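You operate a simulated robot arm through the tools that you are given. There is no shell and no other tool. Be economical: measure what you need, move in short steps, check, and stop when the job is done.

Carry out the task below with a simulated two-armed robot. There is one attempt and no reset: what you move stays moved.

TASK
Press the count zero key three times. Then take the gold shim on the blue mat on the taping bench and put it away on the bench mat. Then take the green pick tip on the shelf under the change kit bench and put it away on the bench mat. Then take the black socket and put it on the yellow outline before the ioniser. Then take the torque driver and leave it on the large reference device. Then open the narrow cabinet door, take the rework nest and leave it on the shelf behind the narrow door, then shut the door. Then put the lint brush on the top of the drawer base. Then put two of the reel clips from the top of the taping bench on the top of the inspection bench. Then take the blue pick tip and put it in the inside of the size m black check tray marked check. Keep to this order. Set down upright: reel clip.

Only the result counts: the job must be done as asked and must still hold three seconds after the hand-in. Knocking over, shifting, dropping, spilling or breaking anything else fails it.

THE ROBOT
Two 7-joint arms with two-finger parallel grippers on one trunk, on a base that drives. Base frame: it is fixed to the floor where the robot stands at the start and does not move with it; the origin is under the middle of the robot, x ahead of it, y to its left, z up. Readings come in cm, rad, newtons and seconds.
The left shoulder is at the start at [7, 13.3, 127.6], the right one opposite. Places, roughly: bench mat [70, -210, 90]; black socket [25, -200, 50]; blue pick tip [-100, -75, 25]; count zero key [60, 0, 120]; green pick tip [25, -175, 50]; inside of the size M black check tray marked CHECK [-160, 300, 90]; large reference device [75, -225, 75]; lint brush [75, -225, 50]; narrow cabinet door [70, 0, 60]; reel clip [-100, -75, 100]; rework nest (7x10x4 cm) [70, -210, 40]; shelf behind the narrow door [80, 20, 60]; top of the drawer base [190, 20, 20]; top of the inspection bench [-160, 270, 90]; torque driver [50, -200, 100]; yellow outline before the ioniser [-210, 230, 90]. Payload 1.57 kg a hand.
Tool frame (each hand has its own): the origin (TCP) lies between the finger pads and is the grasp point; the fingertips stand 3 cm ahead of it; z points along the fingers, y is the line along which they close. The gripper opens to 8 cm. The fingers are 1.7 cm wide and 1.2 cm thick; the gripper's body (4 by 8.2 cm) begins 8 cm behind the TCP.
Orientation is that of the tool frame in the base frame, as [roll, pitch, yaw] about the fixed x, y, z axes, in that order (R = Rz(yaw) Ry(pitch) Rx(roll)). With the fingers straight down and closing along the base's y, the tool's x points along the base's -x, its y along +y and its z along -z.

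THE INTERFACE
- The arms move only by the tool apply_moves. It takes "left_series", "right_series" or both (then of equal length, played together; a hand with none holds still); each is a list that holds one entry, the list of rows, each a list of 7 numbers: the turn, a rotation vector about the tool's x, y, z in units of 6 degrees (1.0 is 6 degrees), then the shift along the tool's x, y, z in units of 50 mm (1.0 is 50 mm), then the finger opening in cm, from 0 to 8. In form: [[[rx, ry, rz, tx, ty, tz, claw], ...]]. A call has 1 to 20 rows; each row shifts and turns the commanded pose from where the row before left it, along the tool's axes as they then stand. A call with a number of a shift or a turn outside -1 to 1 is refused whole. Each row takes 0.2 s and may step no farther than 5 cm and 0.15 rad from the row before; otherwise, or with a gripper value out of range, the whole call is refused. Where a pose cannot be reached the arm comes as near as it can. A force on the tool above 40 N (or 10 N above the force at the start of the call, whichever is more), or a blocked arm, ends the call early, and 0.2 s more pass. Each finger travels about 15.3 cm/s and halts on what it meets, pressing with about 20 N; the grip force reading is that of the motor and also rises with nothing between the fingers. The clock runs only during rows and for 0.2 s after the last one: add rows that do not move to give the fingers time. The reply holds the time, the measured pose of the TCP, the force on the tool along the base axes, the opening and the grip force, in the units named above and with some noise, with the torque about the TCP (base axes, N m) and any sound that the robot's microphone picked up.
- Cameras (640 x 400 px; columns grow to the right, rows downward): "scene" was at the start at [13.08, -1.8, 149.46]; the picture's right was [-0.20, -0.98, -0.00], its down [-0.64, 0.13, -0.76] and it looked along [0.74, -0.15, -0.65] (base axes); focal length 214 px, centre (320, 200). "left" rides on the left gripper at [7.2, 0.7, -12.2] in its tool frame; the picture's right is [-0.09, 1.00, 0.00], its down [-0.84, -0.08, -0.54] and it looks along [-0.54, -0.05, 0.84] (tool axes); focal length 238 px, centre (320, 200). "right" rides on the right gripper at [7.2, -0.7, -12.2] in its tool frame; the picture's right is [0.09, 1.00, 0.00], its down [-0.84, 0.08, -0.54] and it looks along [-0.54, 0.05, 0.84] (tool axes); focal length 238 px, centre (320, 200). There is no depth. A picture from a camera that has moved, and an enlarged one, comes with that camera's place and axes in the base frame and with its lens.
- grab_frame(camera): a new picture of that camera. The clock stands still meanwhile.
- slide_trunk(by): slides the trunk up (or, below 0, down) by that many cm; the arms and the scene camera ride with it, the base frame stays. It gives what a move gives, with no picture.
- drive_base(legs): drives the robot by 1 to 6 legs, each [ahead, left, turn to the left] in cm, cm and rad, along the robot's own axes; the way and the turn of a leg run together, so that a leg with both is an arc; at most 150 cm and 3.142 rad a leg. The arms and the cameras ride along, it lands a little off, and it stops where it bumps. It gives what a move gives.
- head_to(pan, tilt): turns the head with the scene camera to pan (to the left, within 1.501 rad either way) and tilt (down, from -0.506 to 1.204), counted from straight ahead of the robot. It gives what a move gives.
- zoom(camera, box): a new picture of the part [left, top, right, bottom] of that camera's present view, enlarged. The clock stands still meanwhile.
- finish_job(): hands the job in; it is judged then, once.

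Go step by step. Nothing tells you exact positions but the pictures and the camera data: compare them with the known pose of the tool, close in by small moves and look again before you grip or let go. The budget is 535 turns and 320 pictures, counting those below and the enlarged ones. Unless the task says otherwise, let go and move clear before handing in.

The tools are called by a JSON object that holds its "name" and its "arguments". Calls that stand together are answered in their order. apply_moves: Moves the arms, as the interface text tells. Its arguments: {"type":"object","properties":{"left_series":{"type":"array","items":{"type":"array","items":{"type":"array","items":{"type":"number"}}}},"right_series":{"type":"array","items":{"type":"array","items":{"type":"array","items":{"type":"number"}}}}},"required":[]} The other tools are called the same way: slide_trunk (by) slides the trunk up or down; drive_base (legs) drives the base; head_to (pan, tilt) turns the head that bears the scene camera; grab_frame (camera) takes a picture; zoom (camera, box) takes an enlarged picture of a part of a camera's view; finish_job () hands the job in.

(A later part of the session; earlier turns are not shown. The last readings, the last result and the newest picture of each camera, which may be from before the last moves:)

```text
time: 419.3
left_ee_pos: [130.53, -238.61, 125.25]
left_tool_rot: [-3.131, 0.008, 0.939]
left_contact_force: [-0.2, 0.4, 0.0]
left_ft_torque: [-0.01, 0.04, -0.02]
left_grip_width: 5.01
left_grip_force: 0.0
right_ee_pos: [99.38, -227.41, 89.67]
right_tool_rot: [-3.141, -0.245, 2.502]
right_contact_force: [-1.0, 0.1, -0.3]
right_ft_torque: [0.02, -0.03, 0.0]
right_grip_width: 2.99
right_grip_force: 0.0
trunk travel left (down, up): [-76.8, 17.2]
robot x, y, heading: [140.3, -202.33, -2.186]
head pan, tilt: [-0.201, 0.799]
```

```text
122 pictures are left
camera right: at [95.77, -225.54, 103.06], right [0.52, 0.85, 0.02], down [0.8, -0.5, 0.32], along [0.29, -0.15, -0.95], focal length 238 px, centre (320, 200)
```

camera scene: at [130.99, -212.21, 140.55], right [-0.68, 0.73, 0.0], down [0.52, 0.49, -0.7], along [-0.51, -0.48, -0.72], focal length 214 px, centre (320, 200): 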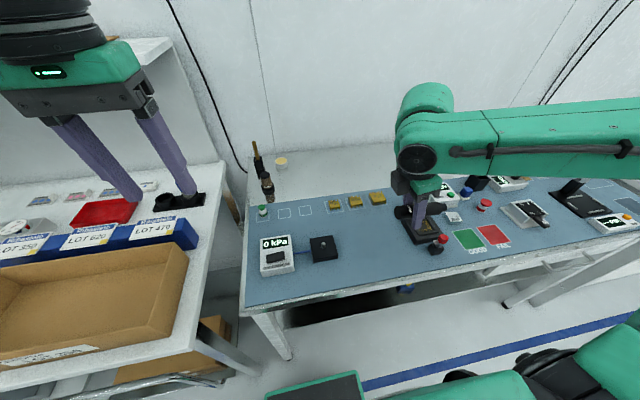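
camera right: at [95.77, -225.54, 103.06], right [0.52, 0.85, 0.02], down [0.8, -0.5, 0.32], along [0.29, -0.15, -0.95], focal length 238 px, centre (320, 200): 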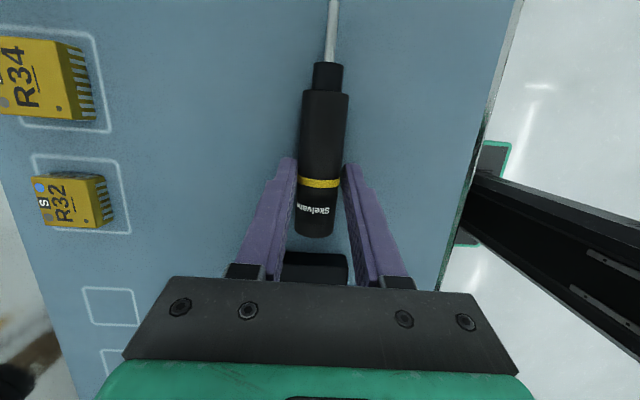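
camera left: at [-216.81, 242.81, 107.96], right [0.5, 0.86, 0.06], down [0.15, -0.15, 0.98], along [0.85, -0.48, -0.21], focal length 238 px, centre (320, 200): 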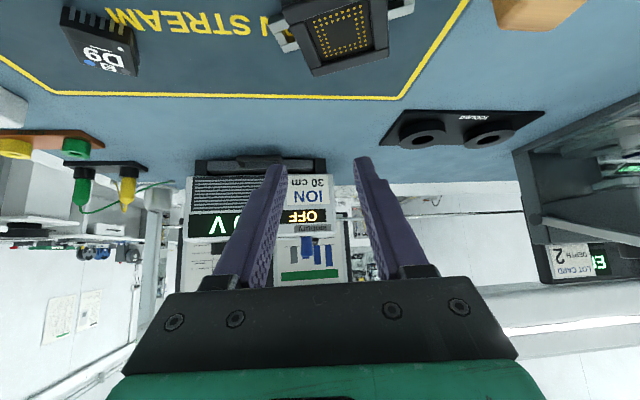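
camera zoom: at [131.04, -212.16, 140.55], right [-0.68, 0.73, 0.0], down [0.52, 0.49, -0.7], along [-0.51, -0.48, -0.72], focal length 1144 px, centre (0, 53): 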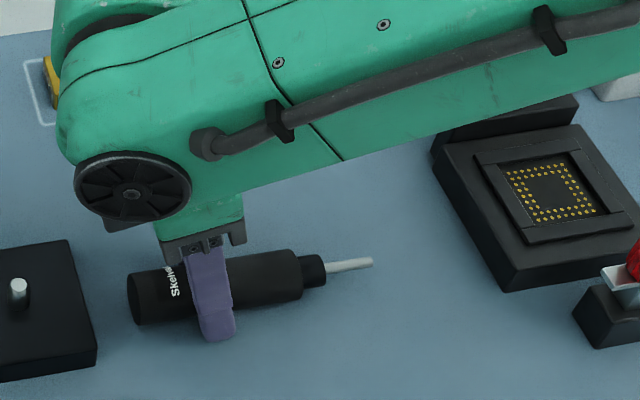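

The driver lies on the mat between the fingers. Straighten the hand, shift 1.5 cm to the balance point and regrip.

{"name": "apply_moves", "arguments": {"right_series": [[[0, -0.8, 0, 0.1, 0, 0.02, 3.2], [0, -0.8, 0, 0.1, 0, 0.02, 3.2], [0, -0.75, 0, 0.1, 0, 0, 3.2], [0, 0, 0, 0, 0, 0, 3.2]]]}}

{"name": "zoom", "arguments": {"camera": "scene", "box": [320, 190, 440, 265]}}

{"name": "grab_frame", "arguments": {"camera": "right"}}

```text
time: 420.3
left_ee_pos: [130.48, -238.57, 125.29]
left_tool_rot: [-3.131, 0.006, 0.937]
left_contact_force: [0.0, 0.1, -0.8]
left_ft_torque: [0.04, 0.01, -0.01]
left_grip_width: 4.98
left_grip_force: 0.0
right_ee_pos: [98.13, -226.46, 89.59]
right_tool_rot: [-3.14, 0.002, 2.503]
right_contact_force: [0.4, -0.6, -0.5]
right_ft_torque: [0.05, 0.02, 0.01]
right_grip_width: 3.21
right_grip_force: 0.2
trunk travel left (down, up): [-76.8, 17.2]
robot x, y, heading: [140.14, -202.67, -2.189]
head pan, tilt: [-0.201, 0.799]
```

```text
5.33 times, centred on (380, 228) of scene
camera zoom: at [131.05, -212.19, 140.55], right [-0.68, 0.73, 0.0], down [0.52, 0.49, -0.7], along [-0.51, -0.48, -0.72], focal length 1144 px, centre (0, 53)
```

zoom: 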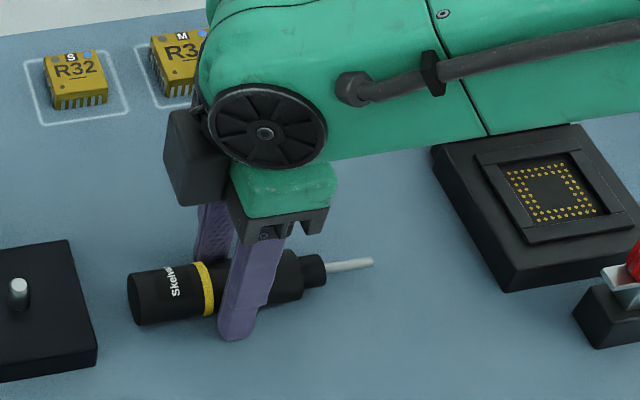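

```text
120 pictures are left
camera right: at [92.01, -222.77, 101.68], right [0.52, 0.85, 0.0], down [0.72, -0.44, 0.54], along [0.46, -0.28, -0.84], focal length 238 px, centre (320, 200)
```

right: 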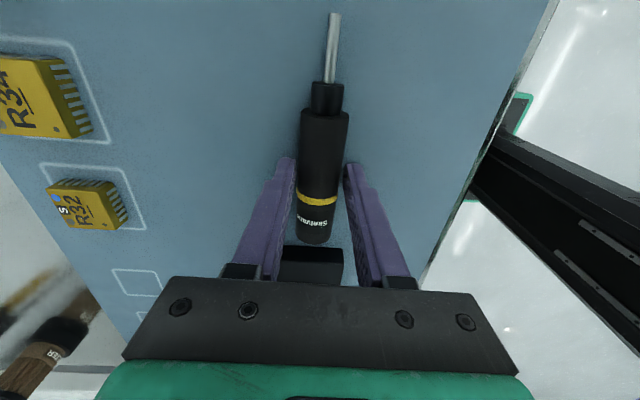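

{"name": "apply_moves", "arguments": {"right_series": [[[0, 0, 0, -0.14, 0, 0, 3.2], [0, 0, 0, 0, 0, 0, 2.5], [0, 0, 0, 0, 0, 0, 1.5], [0, 0, 0, 0, 0, 0, 1.5], [0, 0, 0, 0, 0, -0.3, 1.5], [0, 0, 0, 0, 0, -0.6, 1.5], [0, 0, 0, 0, 0, 0, 1.5]]]}}

{"name": "zoom", "arguments": {"camera": "scene", "box": [320, 170, 440, 245]}}

{"name": "grab_frame", "arguments": {"camera": "right"}}

```text
time: 421.9
left_ee_pos: [130.44, -238.61, 125.36]
left_tool_rot: [-3.132, 0.008, 0.938]
left_contact_force: [0.0, 0.0, 0.1]
left_ft_torque: [-0.02, -0.03, -0.05]
left_grip_width: 4.96
left_grip_force: 0.0
right_ee_pos: [98.84, -227.07, 94.28]
right_tool_rot: [3.139, 0.0, 2.504]
right_contact_force: [-0.4, -0.3, -2.3]
right_ft_torque: [-0.02, -0.03, 0.01]
right_grip_width: 2.67
right_grip_force: 19.9
trunk travel left (down, up): [-76.8, 17.2]
robot x, y, heading: [139.72, -202.67, -2.189]
head pan, tilt: [-0.201, 0.799]
```

```text
5.33 times, centred on (380, 208) of scene
camera zoom: at [130.97, -212.21, 140.54], right [-0.68, 0.73, 0.0], down [0.52, 0.49, -0.7], along [-0.51, -0.48, -0.72], focal length 1144 px, centre (0, 160)
```

zoom: 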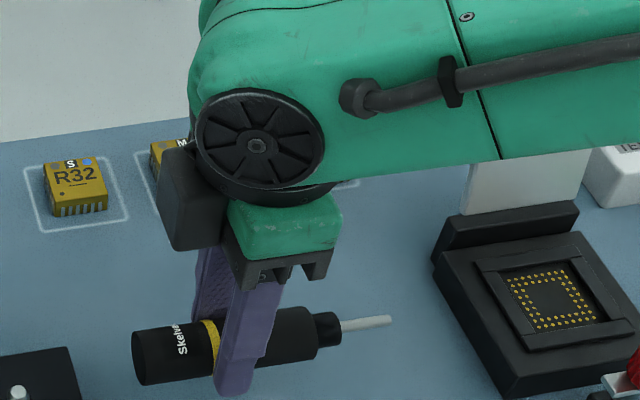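

```text
118 pictures are left
camera right: at [92.6, -223.29, 106.28], right [0.52, 0.85, 0.0], down [0.72, -0.44, 0.54], along [0.46, -0.28, -0.84], focal length 238 px, centre (320, 200)
```

right: 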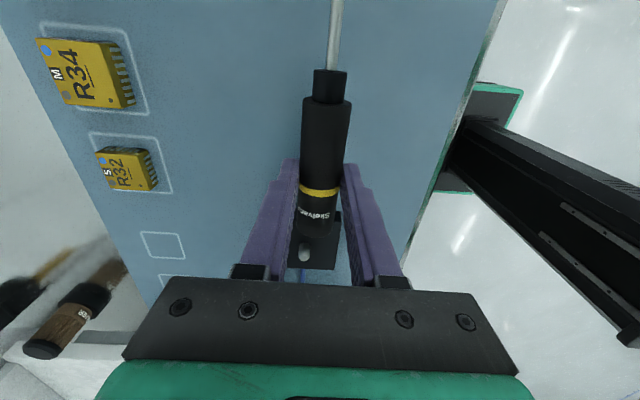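

Held level at its balance point. Raise, and drive to bring it over R37.

{"name": "apply_moves", "arguments": {"right_series": [[[0, 0, 0, 0, 0, -0.6, 1.5], [0, 0, 0, 0, 0, -0.7, 1.5], [0, 0, 0, 0, 0, -0.7, 1.5], [0, 0, 0, 0, 0, -0.7, 1.5], [0, 0, 0, 0, 0, 0, 1.5]]]}}

{"name": "drive_base", "arguments": {"legs": [[0, -13, 0], [8.5, 0, 0]]}}

{"name": "grab_frame", "arguments": {"camera": "right"}}

{"name": "grab_frame", "arguments": {"camera": "scene"}}

```text
time: 423.1
left_ee_pos: [130.47, -238.61, 125.12]
left_tool_rot: [-3.132, 0.007, 0.939]
left_contact_force: [0.1, 0.6, -0.3]
left_ft_torque: [-0.02, -0.01, 0.0]
left_grip_width: 4.98
left_grip_force: 0.1
right_ee_pos: [98.71, -227.14, 107.55]
right_tool_rot: [3.139, 0.001, 2.499]
right_contact_force: [-0.2, 0.3, -2.8]
right_ft_torque: [-0.03, -0.02, -0.02]
right_grip_width: 2.66
right_grip_force: 20.0
trunk travel left (down, up): [-76.8, 17.2]
robot x, y, heading: [140.16, -202.59, -2.188]
head pan, tilt: [-0.201, 0.799]
```

```text
time: 425.1
left_ee_pos: [115.51, -237.79, 125.39]
left_tool_rot: [-3.134, 0.013, 0.94]
left_contact_force: [0.4, 0.3, 0.6]
left_ft_torque: [0.01, 0.01, 0.03]
left_grip_width: 5.0
left_grip_force: 0.1
right_ee_pos: [83.81, -226.48, 107.92]
right_tool_rot: [-3.139, 0.001, 2.502]
right_contact_force: [0.0, 0.1, -0.9]
right_ft_torque: [-0.07, -0.01, 0.01]
right_grip_width: 2.67
right_grip_force: 19.8
trunk travel left (down, up): [-76.8, 17.2]
robot x, y, heading: [124.51, -201.95, -2.192]
head pan, tilt: [-0.201, 0.799]
```

```text
117 pictures are left
camera right: at [77.57, -222.58, 119.91], right [0.52, 0.85, 0.0], down [0.72, -0.44, 0.54], along [0.46, -0.28, -0.84], focal length 238 px, centre (320, 200)
```

right: 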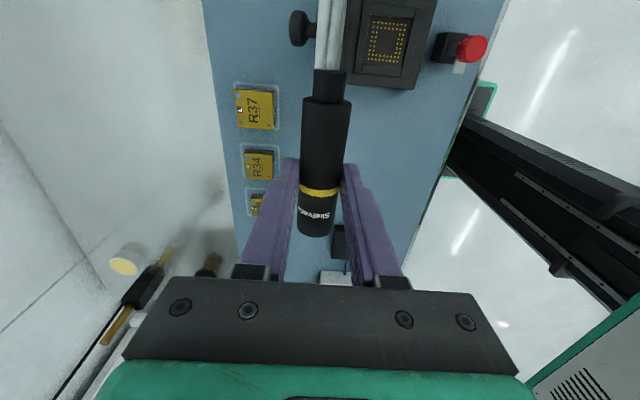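

```text
116 pictures are left
camera scene: at [116.0, -211.31, 140.6], right [-0.68, 0.73, 0.0], down [0.52, 0.49, -0.7], along [-0.51, -0.48, -0.71], focal length 214 px, centre (320, 200)
```

scene: 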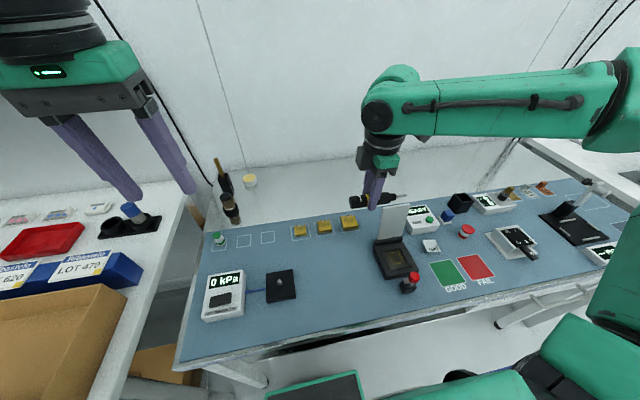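

R37 fixes at about [78.9, -233.1]; I need 8.3 cm forward, then down. Go forward first, above the lid.

{"name": "apply_moves", "arguments": {"right_series": [[[0, 0, 0, 0, -0.5, 0, 1.5], [0, 0, 0, 0, -0.5, 0, 1.5], [0, 0, 0, 0, -0.5, 0.3, 1.5], [0, 0, 0, 0, -0.16, 0.5, 1.5], [0, 0, 0, 0, 0, 0.6, 1.5], [0, 0, 0, 0, 0, 0.6, 1.5], [0, 0, 0, 0, 0, 0, 1.5]]]}}

{"name": "grab_frame", "arguments": {"camera": "right"}}

{"name": "zoom", "arguments": {"camera": "scene", "box": [260, 150, 460, 275]}}

```text
time: 426.7
left_ee_pos: [115.16, -238.15, 125.29]
left_tool_rot: [-3.133, 0.008, 0.94]
left_contact_force: [-0.7, -0.3, 0.3]
left_ft_torque: [-0.02, -0.03, 0.01]
left_grip_width: 5.02
left_grip_force: 0.0
right_ee_pos: [78.55, -233.32, 97.73]
right_tool_rot: [-3.141, -0.001, 2.501]
right_contact_force: [0.3, -0.3, -1.7]
right_ft_torque: [0.0, 0.0, 0.01]
right_grip_width: 2.66
right_grip_force: 19.8
trunk travel left (down, up): [-76.8, 17.2]
robot x, y, heading: [124.89, -202.15, -2.19]
head pan, tilt: [-0.201, 0.799]
```

```text
115 pictures are left
camera right: at [72.39, -229.62, 109.86], right [0.52, 0.85, 0.0], down [0.72, -0.44, 0.54], along [0.46, -0.28, -0.84], focal length 238 px, centre (320, 200)
```

right: 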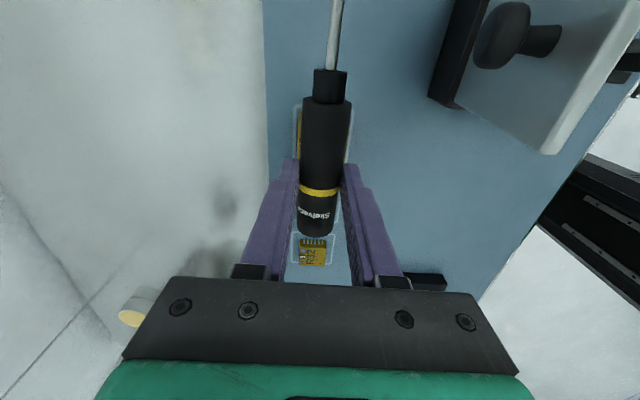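

```text
3.20 times, centred on (360, 212) of scene
camera zoom: at [115.71, -211.73, 140.55], right [-0.68, 0.73, 0.0], down [0.52, 0.49, -0.7], along [-0.51, -0.48, -0.72], focal length 686 px, centre (192, 160)
```

zoom: 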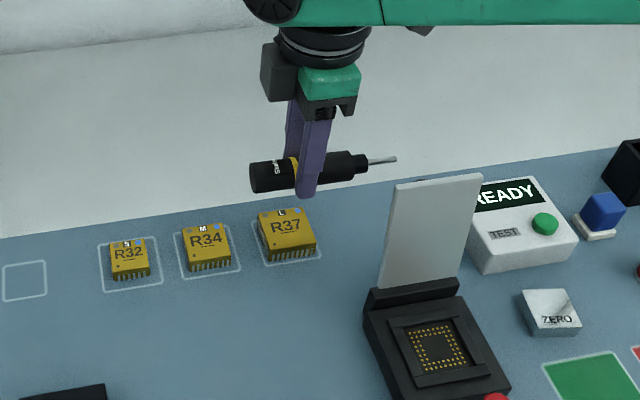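

Centred above R37. Lower gently until it rests.

{"name": "apply_moves", "arguments": {"right_series": [[[0, 0, 0, 0, -0.04, 0.4, 1.5], [0, 0, 0, 0, 0, 0.4, 1.5], [0, 0, 0, 0, 0, 0.24, 1.5], [0, 0, 0, 0, 0, 0.06, 1.5], [0, 0, 0, 0, 0, 0, 1.5]]]}}

{"name": "zoom", "arguments": {"camera": "scene", "box": [290, 170, 410, 245]}}

```text
time: 427.9
left_ee_pos: [115.17, -238.2, 125.19]
left_tool_rot: [-3.131, 0.006, 0.939]
left_contact_force: [0.9, 0.0, 0.3]
left_ft_torque: [0.02, 0.0, 0.0]
left_grip_width: 5.01
left_grip_force: 0.2
right_ee_pos: [78.43, -232.74, 92.36]
right_tool_rot: [-3.141, 0.001, 2.502]
right_contact_force: [-0.9, 0.2, -2.2]
right_ft_torque: [-0.03, -0.02, 0.01]
right_grip_width: 2.66
right_grip_force: 19.6
right hand out of reach, approached as far as the arm can: row 3
trunk travel left (down, up): [-76.8, 17.2]
robot x, y, heading: [124.78, -201.95, -2.188]
head pan, tilt: [-0.201, 0.799]
```

```text
5.33 times, centred on (350, 208) of scene
camera zoom: at [115.68, -211.74, 140.55], right [-0.68, 0.73, 0.0], down [0.52, 0.49, -0.7], along [-0.51, -0.48, -0.72], focal length 1144 px, centre (160, 160)
```

zoom: 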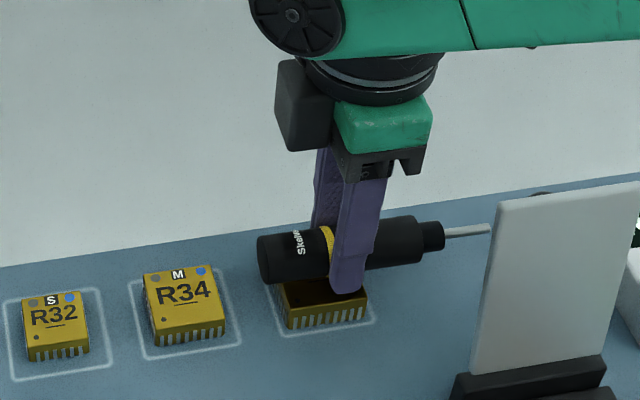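

Shift 1 cm left for balance, then lower the last bit with the trunk.

{"name": "apply_moves", "arguments": {"right_series": [[[0, 0, 0, -0.2, 0, 0, 1.5], [0, 0, 0, 0, 0, 0, 1.5]]]}}

{"name": "slide_trunk", "arguments": {"by": -0.6}}

{"name": "zoom", "arguments": {"camera": "scene", "box": [290, 170, 410, 245]}}

{"name": "grab_frame", "arguments": {"camera": "right"}}

```text
time: 428.5
left_ee_pos: [115.17, -238.15, 125.3]
left_tool_rot: [-3.134, 0.006, 0.939]
left_contact_force: [0.1, 0.0, 0.1]
left_ft_torque: [0.0, 0.01, -0.02]
left_grip_width: 5.03
left_grip_force: 0.0
right_ee_pos: [79.37, -233.08, 92.66]
right_tool_rot: [-3.139, -0.001, 2.502]
right_contact_force: [0.1, 0.2, -2.9]
right_ft_torque: [-0.02, -0.02, 0.0]
right_grip_width: 2.66
right_grip_force: 20.6
right hand out of reach, approached as far as the arm can: row 1
trunk travel left (down, up): [-76.8, 17.2]
robot x, y, heading: [124.46, -201.91, -2.188]
head pan, tilt: [-0.201, 0.799]
```

```text
time: 429.0
left_ee_pos: [115.2, -238.18, 124.67]
left_tool_rot: [-3.134, 0.008, 0.939]
left_contact_force: [-0.7, 0.6, 0.2]
left_ft_torque: [0.02, -0.01, 0.02]
left_grip_width: 4.99
left_grip_force: 0.0
right_ee_pos: [79.34, -232.97, 92.09]
right_tool_rot: [-3.139, 0.002, 2.501]
right_contact_force: [-0.1, 0.2, -2.1]
right_ft_torque: [0.0, 0.0, 0.03]
right_grip_width: 2.66
right_grip_force: 19.9
trunk travel left (down, up): [-76.2, 17.8]
robot x, y, heading: [125.22, -201.97, -2.186]
head pan, tilt: [-0.201, 0.799]
```

```text
5.33 times, centred on (350, 208) of scene
camera zoom: at [115.67, -211.75, 139.94], right [-0.68, 0.73, 0.0], down [0.52, 0.49, -0.7], along [-0.51, -0.48, -0.72], focal length 1144 px, centre (160, 160)
```

zoom: 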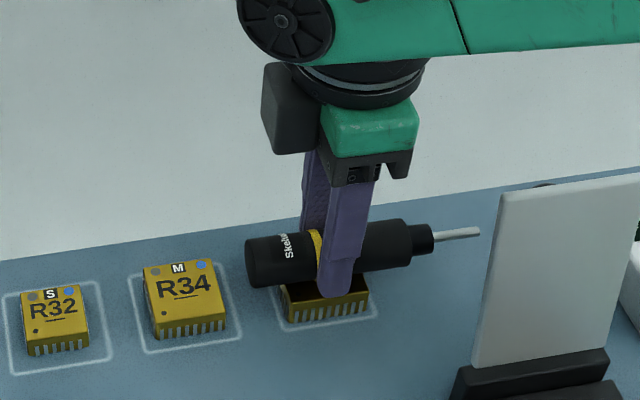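

```text
111 pictures are left
camera right: at [73.23, -229.25, 104.12], right [0.52, 0.85, 0.0], down [0.72, -0.44, 0.54], along [0.46, -0.28, -0.84], focal length 238 px, centre (320, 200)
```

right: 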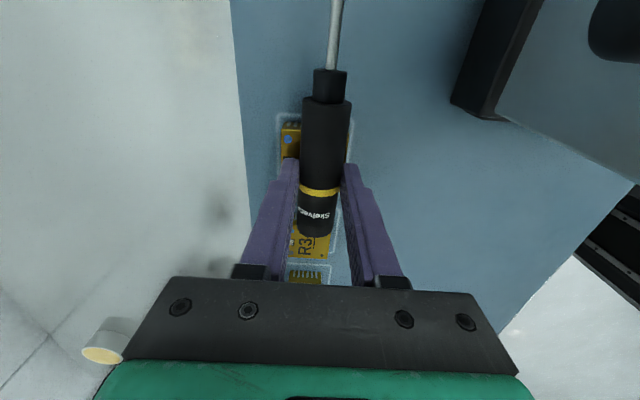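

{"name": "slide_trunk", "arguments": {"by": -0.4}}

{"name": "slide_trunk", "arguments": {"by": -0.3}}

```text
time: 429.6
left_ee_pos: [115.33, -238.05, 124.27]
left_tool_rot: [-3.134, 0.009, 0.938]
left_contact_force: [0.0, 0.3, -0.9]
left_ft_torque: [0.0, 0.01, -0.01]
left_grip_width: 4.99
left_grip_force: 0.0
right_ee_pos: [79.36, -232.97, 91.63]
right_tool_rot: [-3.139, 0.002, 2.501]
right_contact_force: [-0.1, -0.3, -2.4]
right_ft_torque: [-0.02, -0.03, 0.01]
right_grip_width: 2.68
right_grip_force: 20.0
trunk travel left (down, up): [-75.8, 18.2]
robot x, y, heading: [125.12, -202.02, -2.191]
head pan, tilt: [-0.201, 0.799]
```

```text
time: 430.1
left_ee_pos: [115.29, -238.0, 124.02]
left_tool_rot: [-3.132, 0.008, 0.938]
left_contact_force: [0.0, -1.2, -0.4]
left_ft_torque: [0.04, 0.0, 0.01]
left_grip_width: 5.02
left_grip_force: 0.0
right_ee_pos: [79.46, -232.94, 91.62]
right_tool_rot: [-3.135, 0.001, 2.502]
right_contact_force: [-4.0, 0.0, 15.2]
right_ft_torque: [0.05, 0.14, 0.0]
right_grip_width: 2.66
right_grip_force: 20.4
trunk travel left (down, up): [-75.5, 18.5]
robot x, y, heading: [124.85, -202.0, -2.19]
head pan, tilt: [-0.201, 0.799]
```

Resting on R37 now. Ease slightly and open gently.

{"name": "slide_trunk", "arguments": {"by": 0.15}}

{"name": "apply_moves", "arguments": {"right_series": [[[0, 0, 0, 0, 0, 0, 2.5], [0, 0, 0, 0, 0, 0, 2.75], [0, 0, 0, 0, 0, 0, 2.95], [0, 0, 0, 0, 0, 0, 3.2], [0, 0, 0, 0, 0, 0, 3.2], [0, 0, 0, 0, 0, 0, 3.2]]]}}

{"name": "zoom", "arguments": {"camera": "scene", "box": [290, 170, 410, 245]}}

```text
time: 430.6
left_ee_pos: [115.42, -237.97, 124.24]
left_tool_rot: [-3.131, 0.01, 0.939]
left_contact_force: [0.5, -0.1, -0.2]
left_ft_torque: [0.01, -0.01, 0.0]
left_grip_width: 5.01
left_grip_force: 0.0
right_ee_pos: [79.41, -233.05, 91.64]
right_tool_rot: [-3.138, 0.001, 2.501]
right_contact_force: [-4.4, -3.1, 12.1]
right_ft_torque: [-0.01, 0.2, 0.02]
right_grip_width: 2.67
right_grip_force: 20.0
trunk travel left (down, up): [-75.6, 18.4]
robot x, y, heading: [124.57, -202.14, -2.191]
head pan, tilt: [-0.201, 0.799]
```

```text
time: 432.0
left_ee_pos: [115.3, -238.11, 124.15]
left_tool_rot: [-3.133, 0.009, 0.938]
left_contact_force: [0.8, 0.4, 0.1]
left_ft_torque: [0.01, 0.04, 0.02]
left_grip_width: 4.98
left_grip_force: 0.0
right_ee_pos: [79.47, -233.07, 91.61]
right_tool_rot: [-3.14, 0.0, 2.501]
right_contact_force: [0.0, -0.5, 0.1]
right_ft_torque: [-0.04, 0.0, 0.01]
right_grip_width: 3.19
right_grip_force: 0.0
trunk travel left (down, up): [-75.6, 18.4]
robot x, y, heading: [124.81, -202.03, -2.192]
head pan, tilt: [-0.201, 0.799]
```

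```text
5.33 times, centred on (350, 208) of scene
camera zoom: at [115.74, -211.69, 139.4], right [-0.68, 0.73, 0.0], down [0.52, 0.49, -0.7], along [-0.51, -0.48, -0.72], focal length 1144 px, centre (160, 160)
```

zoom: 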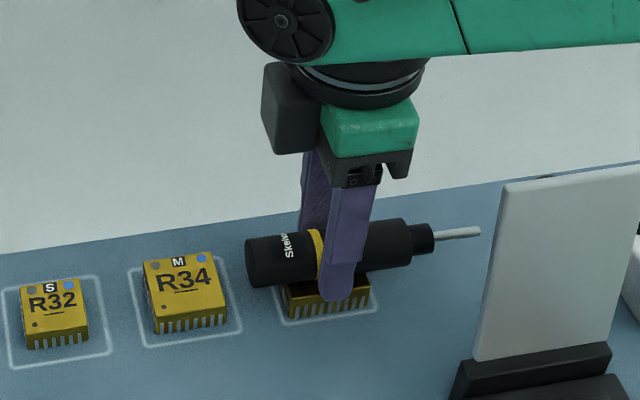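

It rests level. Open wider and rise straight up with the trunk.

{"name": "apply_moves", "arguments": {"right_series": [[[0, 0, 0, 0, 0, 0, 3.6], [0, 0, 0, 0, 0, 0, 4.2], [0, 0, 0, 0, 0, 0, 4.6], [0, 0, 0, 0, 0, 0, 4.6]]]}}

{"name": "slide_trunk", "arguments": {"by": 16}}

{"name": "zoom", "arguments": {"camera": "scene", "box": [260, 180, 460, 305]}}

```text
time: 433.0
left_ee_pos: [115.1, -238.1, 124.14]
left_tool_rot: [-3.133, 0.006, 0.941]
left_contact_force: [0.2, 0.1, 0.7]
left_ft_torque: [-0.01, 0.01, 0.01]
left_grip_width: 5.0
left_grip_force: 0.1
right_ee_pos: [79.43, -233.0, 91.49]
right_tool_rot: [-3.141, 0.003, 2.5]
right_contact_force: [-0.2, 0.5, 0.0]
right_ft_torque: [0.0, -0.02, 0.01]
right_grip_width: 4.63
right_grip_force: 0.0
trunk travel left (down, up): [-75.6, 18.4]
robot x, y, heading: [124.91, -201.77, -2.186]
head pan, tilt: [-0.201, 0.799]
```

```text
time: 434.8
left_ee_pos: [115.14, -238.13, 140.25]
left_tool_rot: [-3.133, 0.008, 0.938]
left_contact_force: [0.3, -0.5, 0.2]
left_ft_torque: [0.02, -0.01, 0.03]
left_grip_width: 5.0
left_grip_force: 0.1
right_ee_pos: [79.35, -233.06, 107.51]
right_tool_rot: [3.141, 0.001, 2.501]
right_contact_force: [0.1, 0.0, 0.2]
right_ft_torque: [0.01, 0.02, 0.0]
right_grip_width: 4.64
right_grip_force: 0.2
trunk travel left (down, up): [-91.6, 2.3]
robot x, y, heading: [124.71, -201.8, -2.193]
head pan, tilt: [-0.201, 0.799]
```

```text
3.20 times, centred on (360, 242) of scene
camera zoom: at [115.72, -211.71, 155.4], right [-0.68, 0.73, 0.0], down [0.52, 0.49, -0.7], along [-0.51, -0.48, -0.72], focal length 686 px, centre (192, 64)
```

zoom: 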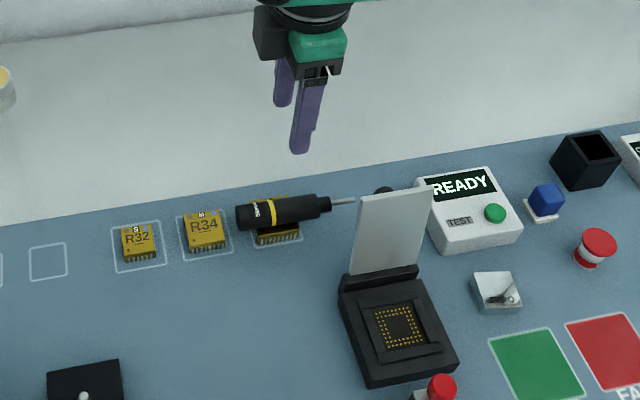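

The torque driver lies on R37. Next the cabinet door: back off and turn the right hand back.

{"name": "drive_base", "arguments": {"legs": [[-45, 0, 0]]}}

{"name": "apply_moves", "arguments": {"right_series": [[[0, 0, 1, 0, 0.2, 0, 5], [0, 0, 1, 0, 0.2, 0, 5], [0, 0, 1, 0, 0.2, 0, 5], [0, 0, 1, 0, 0.2, 0, 5], [0, 0, 1, 0, 0.2, 0, 5], [0, 0, 1, 0, 0, 0, 5], [0, 0, 1, 0, 0, 0, 5], [0, 0, 1, 0, 0, 0, 5], [0, 0, 1, 0, 0, 0, 5], [0, 0, 1, 0, 0, 0, 5], [0, 0, 1, 0, 0, 0, 5], [0, 0, 1, 0, 0, 0, 5], [0, 0, 1, 0.2, 0, 0, 5], [0, 0, 1, 0.2, 0, 0, 5], [0, 0, 0.9, 0.3, 0, 0, 5], [0, 0, 0, 0.3, 0, 0, 5]]]}}

```text
time: 437.5
left_ee_pos: [141.26, -201.66, 140.14]
left_tool_rot: [-3.134, 0.005, 0.949]
left_contact_force: [0.0, 0.2, -0.4]
left_ft_torque: [0.0, -0.02, -0.01]
left_grip_width: 5.01
left_grip_force: 0.0
right_ee_pos: [105.46, -196.98, 107.47]
right_tool_rot: [-3.141, 0.004, 2.513]
right_contact_force: [-0.6, 0.7, -1.0]
right_ft_torque: [0.03, 0.01, 0.03]
right_grip_width: 4.58
right_grip_force: 0.0
trunk travel left (down, up): [-91.6, 2.3]
robot x, y, heading: [150.49, -165.34, -2.181]
head pan, tilt: [-0.201, 0.799]
```

```text
time: 440.9
left_ee_pos: [141.32, -201.51, 140.12]
left_tool_rot: [-3.133, 0.011, 0.95]
left_contact_force: [0.3, -0.7, 0.5]
left_ft_torque: [0.0, 0.01, 0.03]
left_grip_width: 5.02
left_grip_force: 0.0
right_ee_pos: [111.74, -189.04, 107.48]
right_tool_rot: [3.141, 0.001, 0.948]
right_contact_force: [-0.8, -0.4, 0.0]
right_ft_torque: [-0.02, 0.03, 0.0]
right_grip_width: 5.03
right_grip_force: 0.0
trunk travel left (down, up): [-91.6, 2.3]
robot x, y, heading: [150.56, -165.06, -2.175]
head pan, tilt: [-0.201, 0.799]
```

{"name": "drive_base", "arguments": {"legs": [[0, -150, 0], [0, 0, 3.13]]}}

{"name": "head_to", "arguments": {"pan": 0, "tilt": 0.8}}

{"name": "grab_frame", "arguments": {"camera": "scene"}}

```text
time: 455.4
left_ee_pos: [43.12, -46.08, 140.12]
left_tool_rot: [-3.132, 0.005, -2.266]
left_contact_force: [0.3, -0.9, -0.3]
left_ft_torque: [-0.01, 0.03, -0.03]
left_grip_width: 5.03
left_grip_force: 0.1
right_ee_pos: [71.86, -60.76, 107.53]
right_tool_rot: [3.139, 0.003, -2.266]
right_contact_force: [0.0, 0.7, 0.3]
right_ft_torque: [-0.05, -0.02, -0.02]
right_grip_width: 4.96
right_grip_force: 0.0
trunk travel left (down, up): [-91.6, 2.3]
robot x, y, heading: [31.24, -81.28, 0.889]
head pan, tilt: [-0.201, 0.799]
```

```text
time: 456.1
left_ee_pos: [43.09, -46.16, 140.13]
left_tool_rot: [-3.131, 0.007, -2.266]
left_contact_force: [0.3, -0.6, 0.2]
left_ft_torque: [0.0, 0.02, 0.01]
left_grip_width: 5.0
left_grip_force: 0.1
right_ee_pos: [71.75, -60.66, 107.41]
right_tool_rot: [3.141, 0.003, -2.265]
right_contact_force: [-0.8, 0.3, -0.2]
right_ft_torque: [0.01, -0.01, 0.01]
right_grip_width: 5.01
right_grip_force: 0.1
trunk travel left (down, up): [-91.6, 2.3]
robot x, y, heading: [31.47, -81.52, 0.883]
head pan, tilt: [0.0, 0.799]
```

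```text
108 pictures are left
camera scene: at [39.34, -71.42, 155.4], right [0.77, -0.63, 0.0], down [-0.45, -0.56, -0.7], along [0.44, 0.54, -0.72], focal length 214 px, centre (320, 200)
```

scene: 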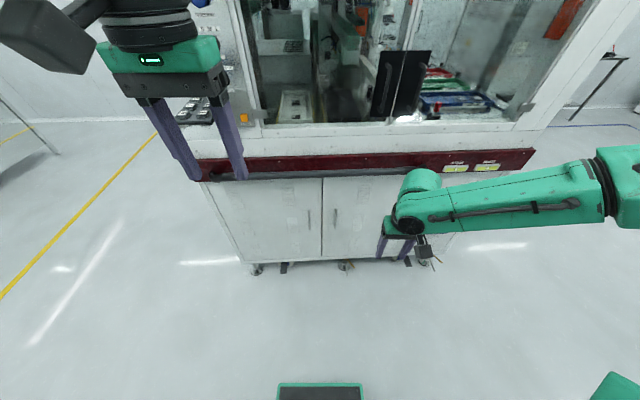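

{"name": "slide_trunk", "arguments": {"by": -40}}

{"name": "drive_base", "arguments": {"legs": [[0, 0, 0.069]]}}

{"name": "head_to", "arguments": {"pan": 0, "tilt": 0.5}}

{"name": "grab_frame", "arguments": {"camera": "scene"}}

```text
time: 459.9
left_ee_pos: [43.08, -46.15, 100.14]
left_tool_rot: [-3.133, 0.007, -2.268]
left_contact_force: [0.9, 0.2, -1.1]
left_ft_torque: [-0.03, 0.0, 0.0]
left_grip_width: 4.98
left_grip_force: 0.0
right_ee_pos: [71.84, -60.73, 67.43]
right_tool_rot: [3.14, 0.001, -2.266]
right_contact_force: [0.0, 0.4, 0.1]
right_ft_torque: [-0.03, 0.02, 0.01]
right_grip_width: 4.99
right_grip_force: 0.1
trunk travel left (down, up): [-51.6, 42.4]
robot x, y, heading: [31.14, -81.68, 0.879]
head pan, tilt: [0.0, 0.799]
```

```text
time: 460.8
left_ee_pos: [40.66, -45.29, 100.17]
left_tool_rot: [-3.133, 0.005, -2.199]
left_contact_force: [-0.1, 0.9, 0.0]
left_ft_torque: [-0.02, 0.0, -0.02]
left_grip_width: 4.99
left_grip_force: 0.0
right_ee_pos: [70.37, -58.07, 67.38]
right_tool_rot: [3.139, 0.001, -2.197]
right_contact_force: [0.0, 0.6, 0.8]
right_ft_torque: [0.03, 0.0, -0.04]
right_grip_width: 5.01
right_grip_force: 0.0
trunk travel left (down, up): [-51.6, 42.4]
robot x, y, heading: [31.48, -81.61, 0.957]
head pan, tilt: [0.0, 0.799]
```

```text
time: 461.6
left_ee_pos: [40.6, -45.32, 100.27]
left_tool_rot: [-3.134, 0.008, -2.2]
left_contact_force: [-0.6, -0.2, 0.6]
left_ft_torque: [0.0, 0.03, -0.01]
left_grip_width: 4.98
left_grip_force: 0.1
right_ee_pos: [70.31, -58.03, 67.43]
right_tool_rot: [3.14, 0.001, -2.197]
right_contact_force: [-0.1, -0.2, -1.4]
right_ft_torque: [-0.01, 0.0, -0.01]
right_grip_width: 5.0
right_grip_force: 0.0
trunk travel left (down, up): [-51.6, 42.4]
robot x, y, heading: [31.76, -81.74, 0.959]
head pan, tilt: [0.0, 0.499]
```

```text
107 pictures are left
camera scene: at [39.22, -70.04, 117.99], right [0.82, -0.58, 0.0], down [-0.28, -0.39, -0.88], along [0.51, 0.72, -0.48], focal length 214 px, centre (320, 200)
```

scene: 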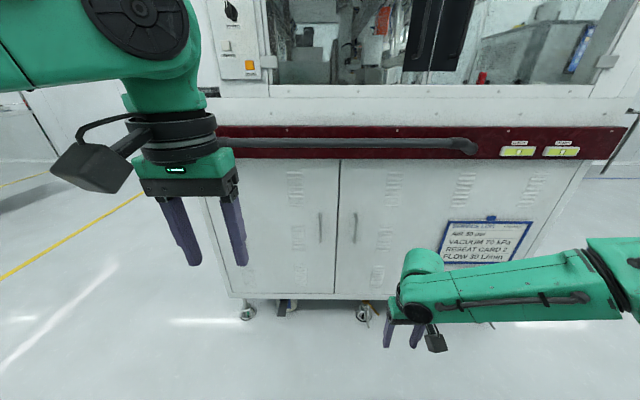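

The left door (with the handle at its right edge) is the narrow one, hinged at its left; handle at s≈73, z 58–72. Tilt the left hand level and bring it down before the handle.

{"name": "drive_base", "arguments": {"legs": [[0, -14, 0]]}}

{"name": "apply_moves", "arguments": {"left_series": [[[0, -0.96, 0, -0.292, 0, 0.163, 5], [0, -0.96, 0, -0.274, 0, 0.191, 5], [0, -0.96, 0, -0.253, 0, 0.218, 5], [0, -0.96, 0, -0.23, 0, 0.242, 5], [0, -0.96, 0, -0.205, 0, 0.264, 5], [0, -0.96, 0, -0.177, 0, 0.283, 5], [0, -0.96, 0, -0.148, 0, 0.3, 5], [0, -0.96, 0, -0.116, 0, 0.314, 5], [0, -0.96, 0, -0.084, 0, 0.324, 5], [0, -0.96, 0, -0.052, 0, 0.33, 5], [0, -0.96, 0, -0.018, 0, 0.334, 5], [0, -0.96, 0, 0.015, 0, 0.334, 5], [0, -0.96, 0, 0.049, 0, 0.331, 5], [0, -0.96, 0, 0.082, 0, 0.324, 5], [0, -0.96, 0, 0.114, 0, 0.314, 5], [0, 0, 0, 0, 0, 0, 5]]]}}

{"name": "slide_trunk", "arguments": {"by": -25}}

{"name": "head_to", "arguments": {"pan": 0.2, "tilt": 0.3}}

{"name": "grab_frame", "arguments": {"camera": "scene"}}

{"name": "grab_frame", "arguments": {"camera": "left"}}

```text
time: 462.9
left_ee_pos: [52.28, -53.67, 100.1]
left_tool_rot: [-3.133, 0.007, -2.197]
left_contact_force: [1.0, 0.4, 0.0]
left_ft_torque: [0.01, 0.01, -0.02]
left_grip_width: 5.0
left_grip_force: 0.1
right_ee_pos: [81.93, -66.34, 67.47]
right_tool_rot: [3.139, 0.001, -2.197]
right_contact_force: [-0.4, -0.4, -0.1]
right_ft_torque: [0.03, 0.01, 0.0]
right_grip_width: 4.96
right_grip_force: 0.1
trunk travel left (down, up): [-51.6, 42.4]
robot x, y, heading: [43.05, -89.85, 0.955]
head pan, tilt: [0.0, 0.499]
```

```text
time: 466.3
left_ee_pos: [65.3, -35.85, 88.08]
left_tool_rot: [-2.952, 1.518, -2.005]
left_contact_force: [0.0, 0.3, 0.8]
left_ft_torque: [0.01, -0.04, -0.01]
left_grip_width: 5.0
left_grip_force: 0.0
right_ee_pos: [81.99, -66.22, 67.52]
right_tool_rot: [3.139, 0.002, -2.196]
right_contact_force: [0.0, -0.5, -0.3]
right_ft_torque: [0.03, -0.04, 0.0]
right_grip_width: 5.01
right_grip_force: 0.1
trunk travel left (down, up): [-51.6, 42.4]
robot x, y, heading: [42.85, -89.62, 0.957]
head pan, tilt: [0.0, 0.499]
```

```text
time: 468.9
left_ee_pos: [65.42, -35.9, 63.06]
left_tool_rot: [-2.965, 1.515, -2.024]
left_contact_force: [0.3, 0.4, -1.1]
left_ft_torque: [0.04, -0.03, -0.03]
left_grip_width: 4.98
left_grip_force: 0.0
right_ee_pos: [82.05, -66.26, 42.41]
right_tool_rot: [3.14, 0.002, -2.195]
right_contact_force: [0.5, -0.2, 0.8]
right_ft_torque: [0.0, 0.03, -0.01]
right_grip_width: 5.02
right_grip_force: 0.0
trunk travel left (down, up): [-26.6, 67.4]
robot x, y, heading: [43.17, -89.39, 0.953]
head pan, tilt: [0.0, 0.499]
```

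```text
time: 469.6
left_ee_pos: [65.37, -35.86, 62.96]
left_tool_rot: [-2.967, 1.515, -2.021]
left_contact_force: [0.0, 0.1, 0.1]
left_ft_torque: [0.0, 0.02, 0.03]
left_grip_width: 5.01
left_grip_force: 0.1
right_ee_pos: [82.0, -66.2, 42.37]
right_tool_rot: [3.14, 0.001, -2.196]
right_contact_force: [0.2, -0.2, -0.5]
right_ft_torque: [0.01, -0.01, 0.0]
right_grip_width: 5.01
right_grip_force: 0.0
trunk travel left (down, up): [-26.6, 67.4]
robot x, y, heading: [43.06, -89.69, 0.955]
head pan, tilt: [0.201, 0.3]
```

```text
106 pictures are left
camera scene: at [49.39, -77.17, 94.83], right [0.92, -0.4, 0.0], down [-0.12, -0.27, -0.95], along [0.38, 0.87, -0.3], focal length 214 px, centre (320, 200)
```

scene: 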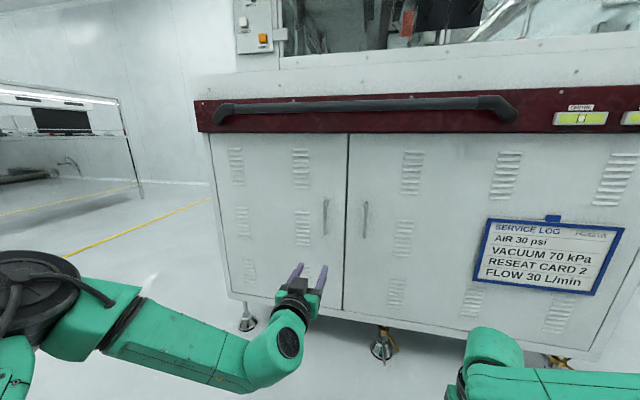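

```text
105 pictures are left
camera left: at [57.47, -45.77, 56.56], right [-0.8, 0.59, 0.08], down [-0.23, -0.44, 0.87], along [0.55, 0.68, 0.49], focal length 238 px, centre (320, 200)
```

left: 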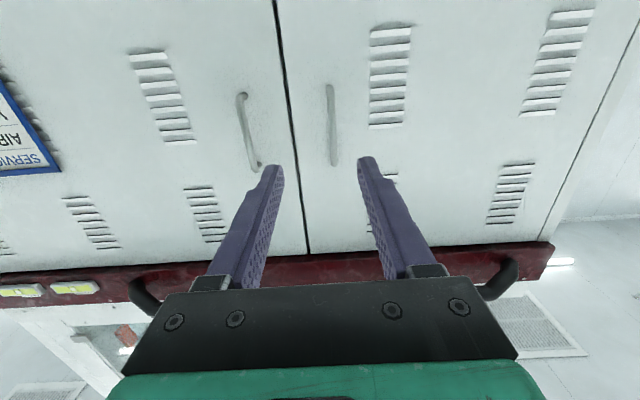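

{"name": "drive_base", "arguments": {"legs": [[20, 1.5, 0]]}}

{"name": "slide_trunk", "arguments": {"by": 2.5}}

{"name": "grab_frame", "arguments": {"camera": "left"}}

{"name": "grab_frame", "arguments": {"camera": "scene"}}

```text
time: 471.2
left_ee_pos: [75.78, -18.42, 63.01]
left_tool_rot: [-2.967, 1.514, -2.023]
left_contact_force: [0.0, 0.1, -0.5]
left_ft_torque: [0.0, 0.01, 0.0]
left_grip_width: 5.01
left_grip_force: 0.1
right_ee_pos: [92.27, -48.84, 42.31]
right_tool_rot: [3.141, 0.001, -2.197]
right_contact_force: [-0.2, -0.7, -0.2]
right_ft_torque: [0.01, 0.01, 0.04]
right_grip_width: 4.99
right_grip_force: 0.0
trunk travel left (down, up): [-26.6, 67.4]
robot x, y, heading: [53.46, -72.28, 0.956]
head pan, tilt: [0.201, 0.3]
```

```text
time: 471.9
left_ee_pos: [75.7, -18.58, 65.4]
left_tool_rot: [-2.965, 1.516, -2.021]
left_contact_force: [0.6, 0.5, -0.8]
left_ft_torque: [0.0, 0.02, 0.03]
left_grip_width: 4.98
left_grip_force: 0.0
right_ee_pos: [92.29, -48.82, 44.94]
right_tool_rot: [3.141, 0.002, -2.194]
right_contact_force: [0.5, -0.2, 0.2]
right_ft_torque: [-0.01, -0.01, 0.03]
right_grip_width: 5.0
right_grip_force: 0.0
trunk travel left (down, up): [-29.2, 64.8]
robot x, y, heading: [53.44, -72.58, 0.957]
head pan, tilt: [0.201, 0.3]
```

```text
104 pictures are left
camera left: at [67.87, -28.4, 59.04], right [-0.8, 0.59, 0.08], down [-0.23, -0.44, 0.87], along [0.55, 0.68, 0.49], focal length 238 px, centre (320, 200)
```

left: 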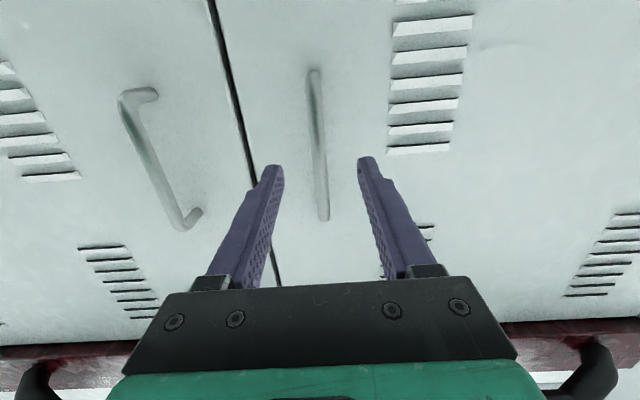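

```text
103 pictures are left
camera scene: at [59.82, -59.8, 97.34], right [0.92, -0.4, 0.0], down [-0.12, -0.27, -0.96], along [0.38, 0.87, -0.3], focal length 214 px, centre (320, 200)
```

scene: 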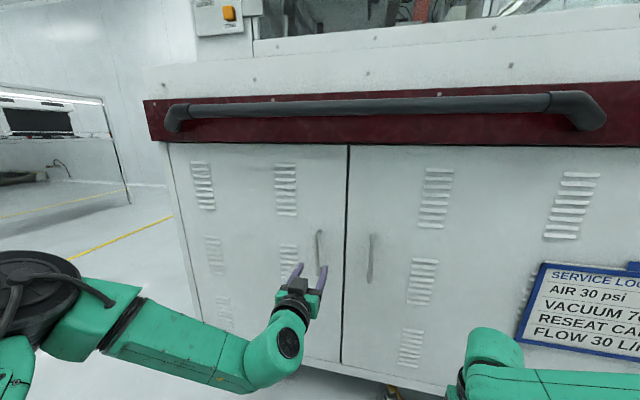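

Handle centred between the fingers, about 7 cm ahead. Move 6 cm forward and close on it.

{"name": "apply_moves", "arguments": {"left_series": [[[0, 0, 0, 0, 0, 0.5, 5], [0, 0, 0, 0, 0, 0.5, 5], [0, 0, 0, 0, 0, 0.24, 5], [0, 0, 0, 0, 0, 0, 5]]]}}

{"name": "grab_frame", "arguments": {"camera": "left"}}

```text
time: 472.9
left_ee_pos: [79.46, -13.7, 65.18]
left_tool_rot: [-2.962, 1.514, -2.017]
left_contact_force: [-0.2, 0.3, -0.5]
left_ft_torque: [0.0, -0.02, -0.02]
left_grip_width: 5.0
left_grip_force: 0.0
right_ee_pos: [92.39, -48.83, 44.91]
right_tool_rot: [3.141, 0.001, -2.196]
right_contact_force: [0.4, 0.6, -0.4]
right_ft_torque: [0.01, -0.05, -0.03]
right_grip_width: 5.0
right_grip_force: 0.0
trunk travel left (down, up): [-29.2, 64.8]
robot x, y, heading: [53.27, -72.23, 0.962]
head pan, tilt: [0.201, 0.3]
```

```text
102 pictures are left
camera left: at [71.54, -23.51, 58.74], right [-0.8, 0.59, 0.08], down [-0.23, -0.44, 0.87], along [0.55, 0.68, 0.49], focal length 238 px, centre (320, 200)
```

left: 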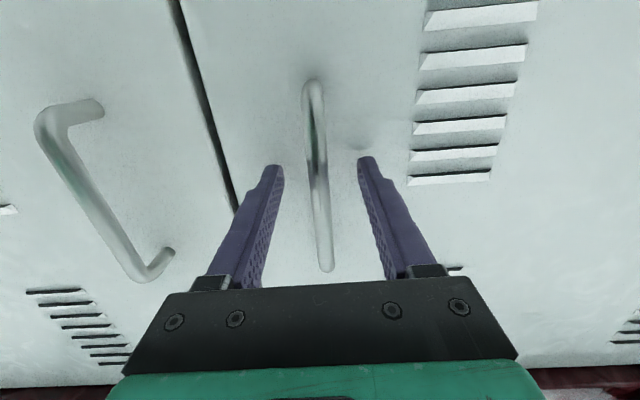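

{"name": "apply_moves", "arguments": {"left_series": [[[0, 0, 0, 0, 0, 0, 3.5], [0, 0, 0, 0, 0, 0, 2], [0, 0, 0, 0, 0, 0, 0.8], [0, 0, 0, 0, 0, 0, 0.5], [0, 0, 0, 0, 0, 0, 0.5]]]}}

{"name": "drive_base", "arguments": {"legs": [[-8, 0.6, 0]]}}

{"name": "grab_frame", "arguments": {"camera": "scene"}}

```text
time: 474.1
left_ee_pos: [79.36, -13.62, 65.14]
left_tool_rot: [-2.975, 1.516, -2.029]
left_contact_force: [0.5, 0.4, 0.6]
left_ft_torque: [0.25, 0.29, -0.04]
left_grip_width: 1.19
left_grip_force: 28.9
right_ee_pos: [92.41, -48.88, 44.91]
right_tool_rot: [3.14, 0.001, -2.196]
right_contact_force: [0.1, -0.5, -0.1]
right_ft_torque: [-0.02, -0.03, 0.0]
right_grip_width: 5.0
right_grip_force: 0.0
trunk travel left (down, up): [-29.2, 64.8]
robot x, y, heading: [53.03, -72.74, 0.958]
head pan, tilt: [0.201, 0.3]
```

```text
time: 475.2
left_ee_pos: [73.49, -19.31, 65.2]
left_tool_rot: [-2.85, 1.516, -1.89]
left_contact_force: [-23.4, 29.1, 4.1]
left_ft_torque: [-0.1, 0.61, 0.0]
left_grip_width: 1.2
left_grip_force: 29.1
right_ee_pos: [86.86, -55.03, 44.91]
right_tool_rot: [-3.138, 0.002, -2.194]
right_contact_force: [0.1, -0.3, -0.4]
right_ft_torque: [0.01, -0.01, -0.02]
right_grip_width: 5.02
right_grip_force: 0.0
trunk travel left (down, up): [-29.2, 64.8]
robot x, y, heading: [48.39, -78.48, 0.957]
head pan, tilt: [0.201, 0.3]
```

```text
101 pictures are left
camera scene: at [54.17, -65.84, 97.32], right [0.92, -0.4, 0.01], down [-0.11, -0.27, -0.95], along [0.38, 0.87, -0.3], focal length 214 px, centre (320, 200)
```

scene: 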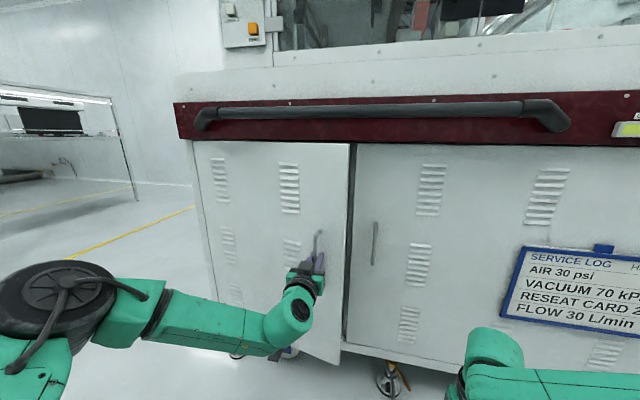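

The door follows. Keep pulling along its arc, back and left.

{"name": "drive_base", "arguments": {"legs": [[-7, 2.5, 0], [-8, 3.5, 0]]}}

{"name": "grab_frame", "arguments": {"camera": "scene"}}

```text
time: 476.9
left_ee_pos: [59.95, -27.68, 65.09]
left_tool_rot: [-2.834, 1.516, -1.866]
left_contact_force: [-13.0, 34.2, 0.7]
left_ft_torque: [0.32, 0.36, 0.35]
left_grip_width: 1.18
left_grip_force: 29.2
right_ee_pos: [73.54, -63.65, 44.86]
right_tool_rot: [-3.138, -0.001, -2.194]
right_contact_force: [-0.6, -1.2, 0.1]
right_ft_torque: [0.01, 0.0, 0.01]
right_grip_width: 5.02
right_grip_force: 0.0
trunk travel left (down, up): [-29.2, 64.8]
robot x, y, heading: [34.56, -87.85, 0.957]
head pan, tilt: [0.201, 0.3]
```

```text
100 pictures are left
camera scene: at [40.82, -74.43, 97.29], right [0.92, -0.4, 0.0], down [-0.12, -0.28, -0.95], along [0.38, 0.87, -0.3], focal length 214 px, centre (320, 200)
```

scene: 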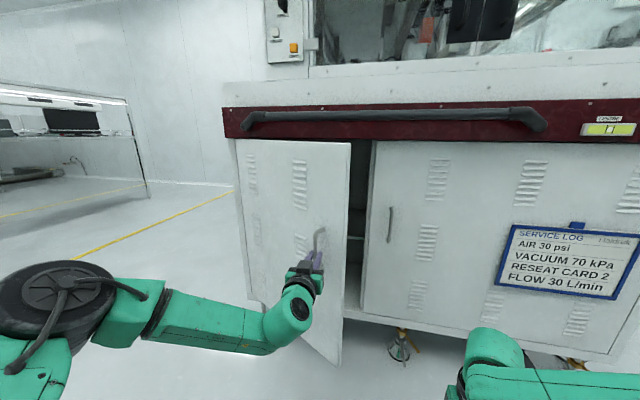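

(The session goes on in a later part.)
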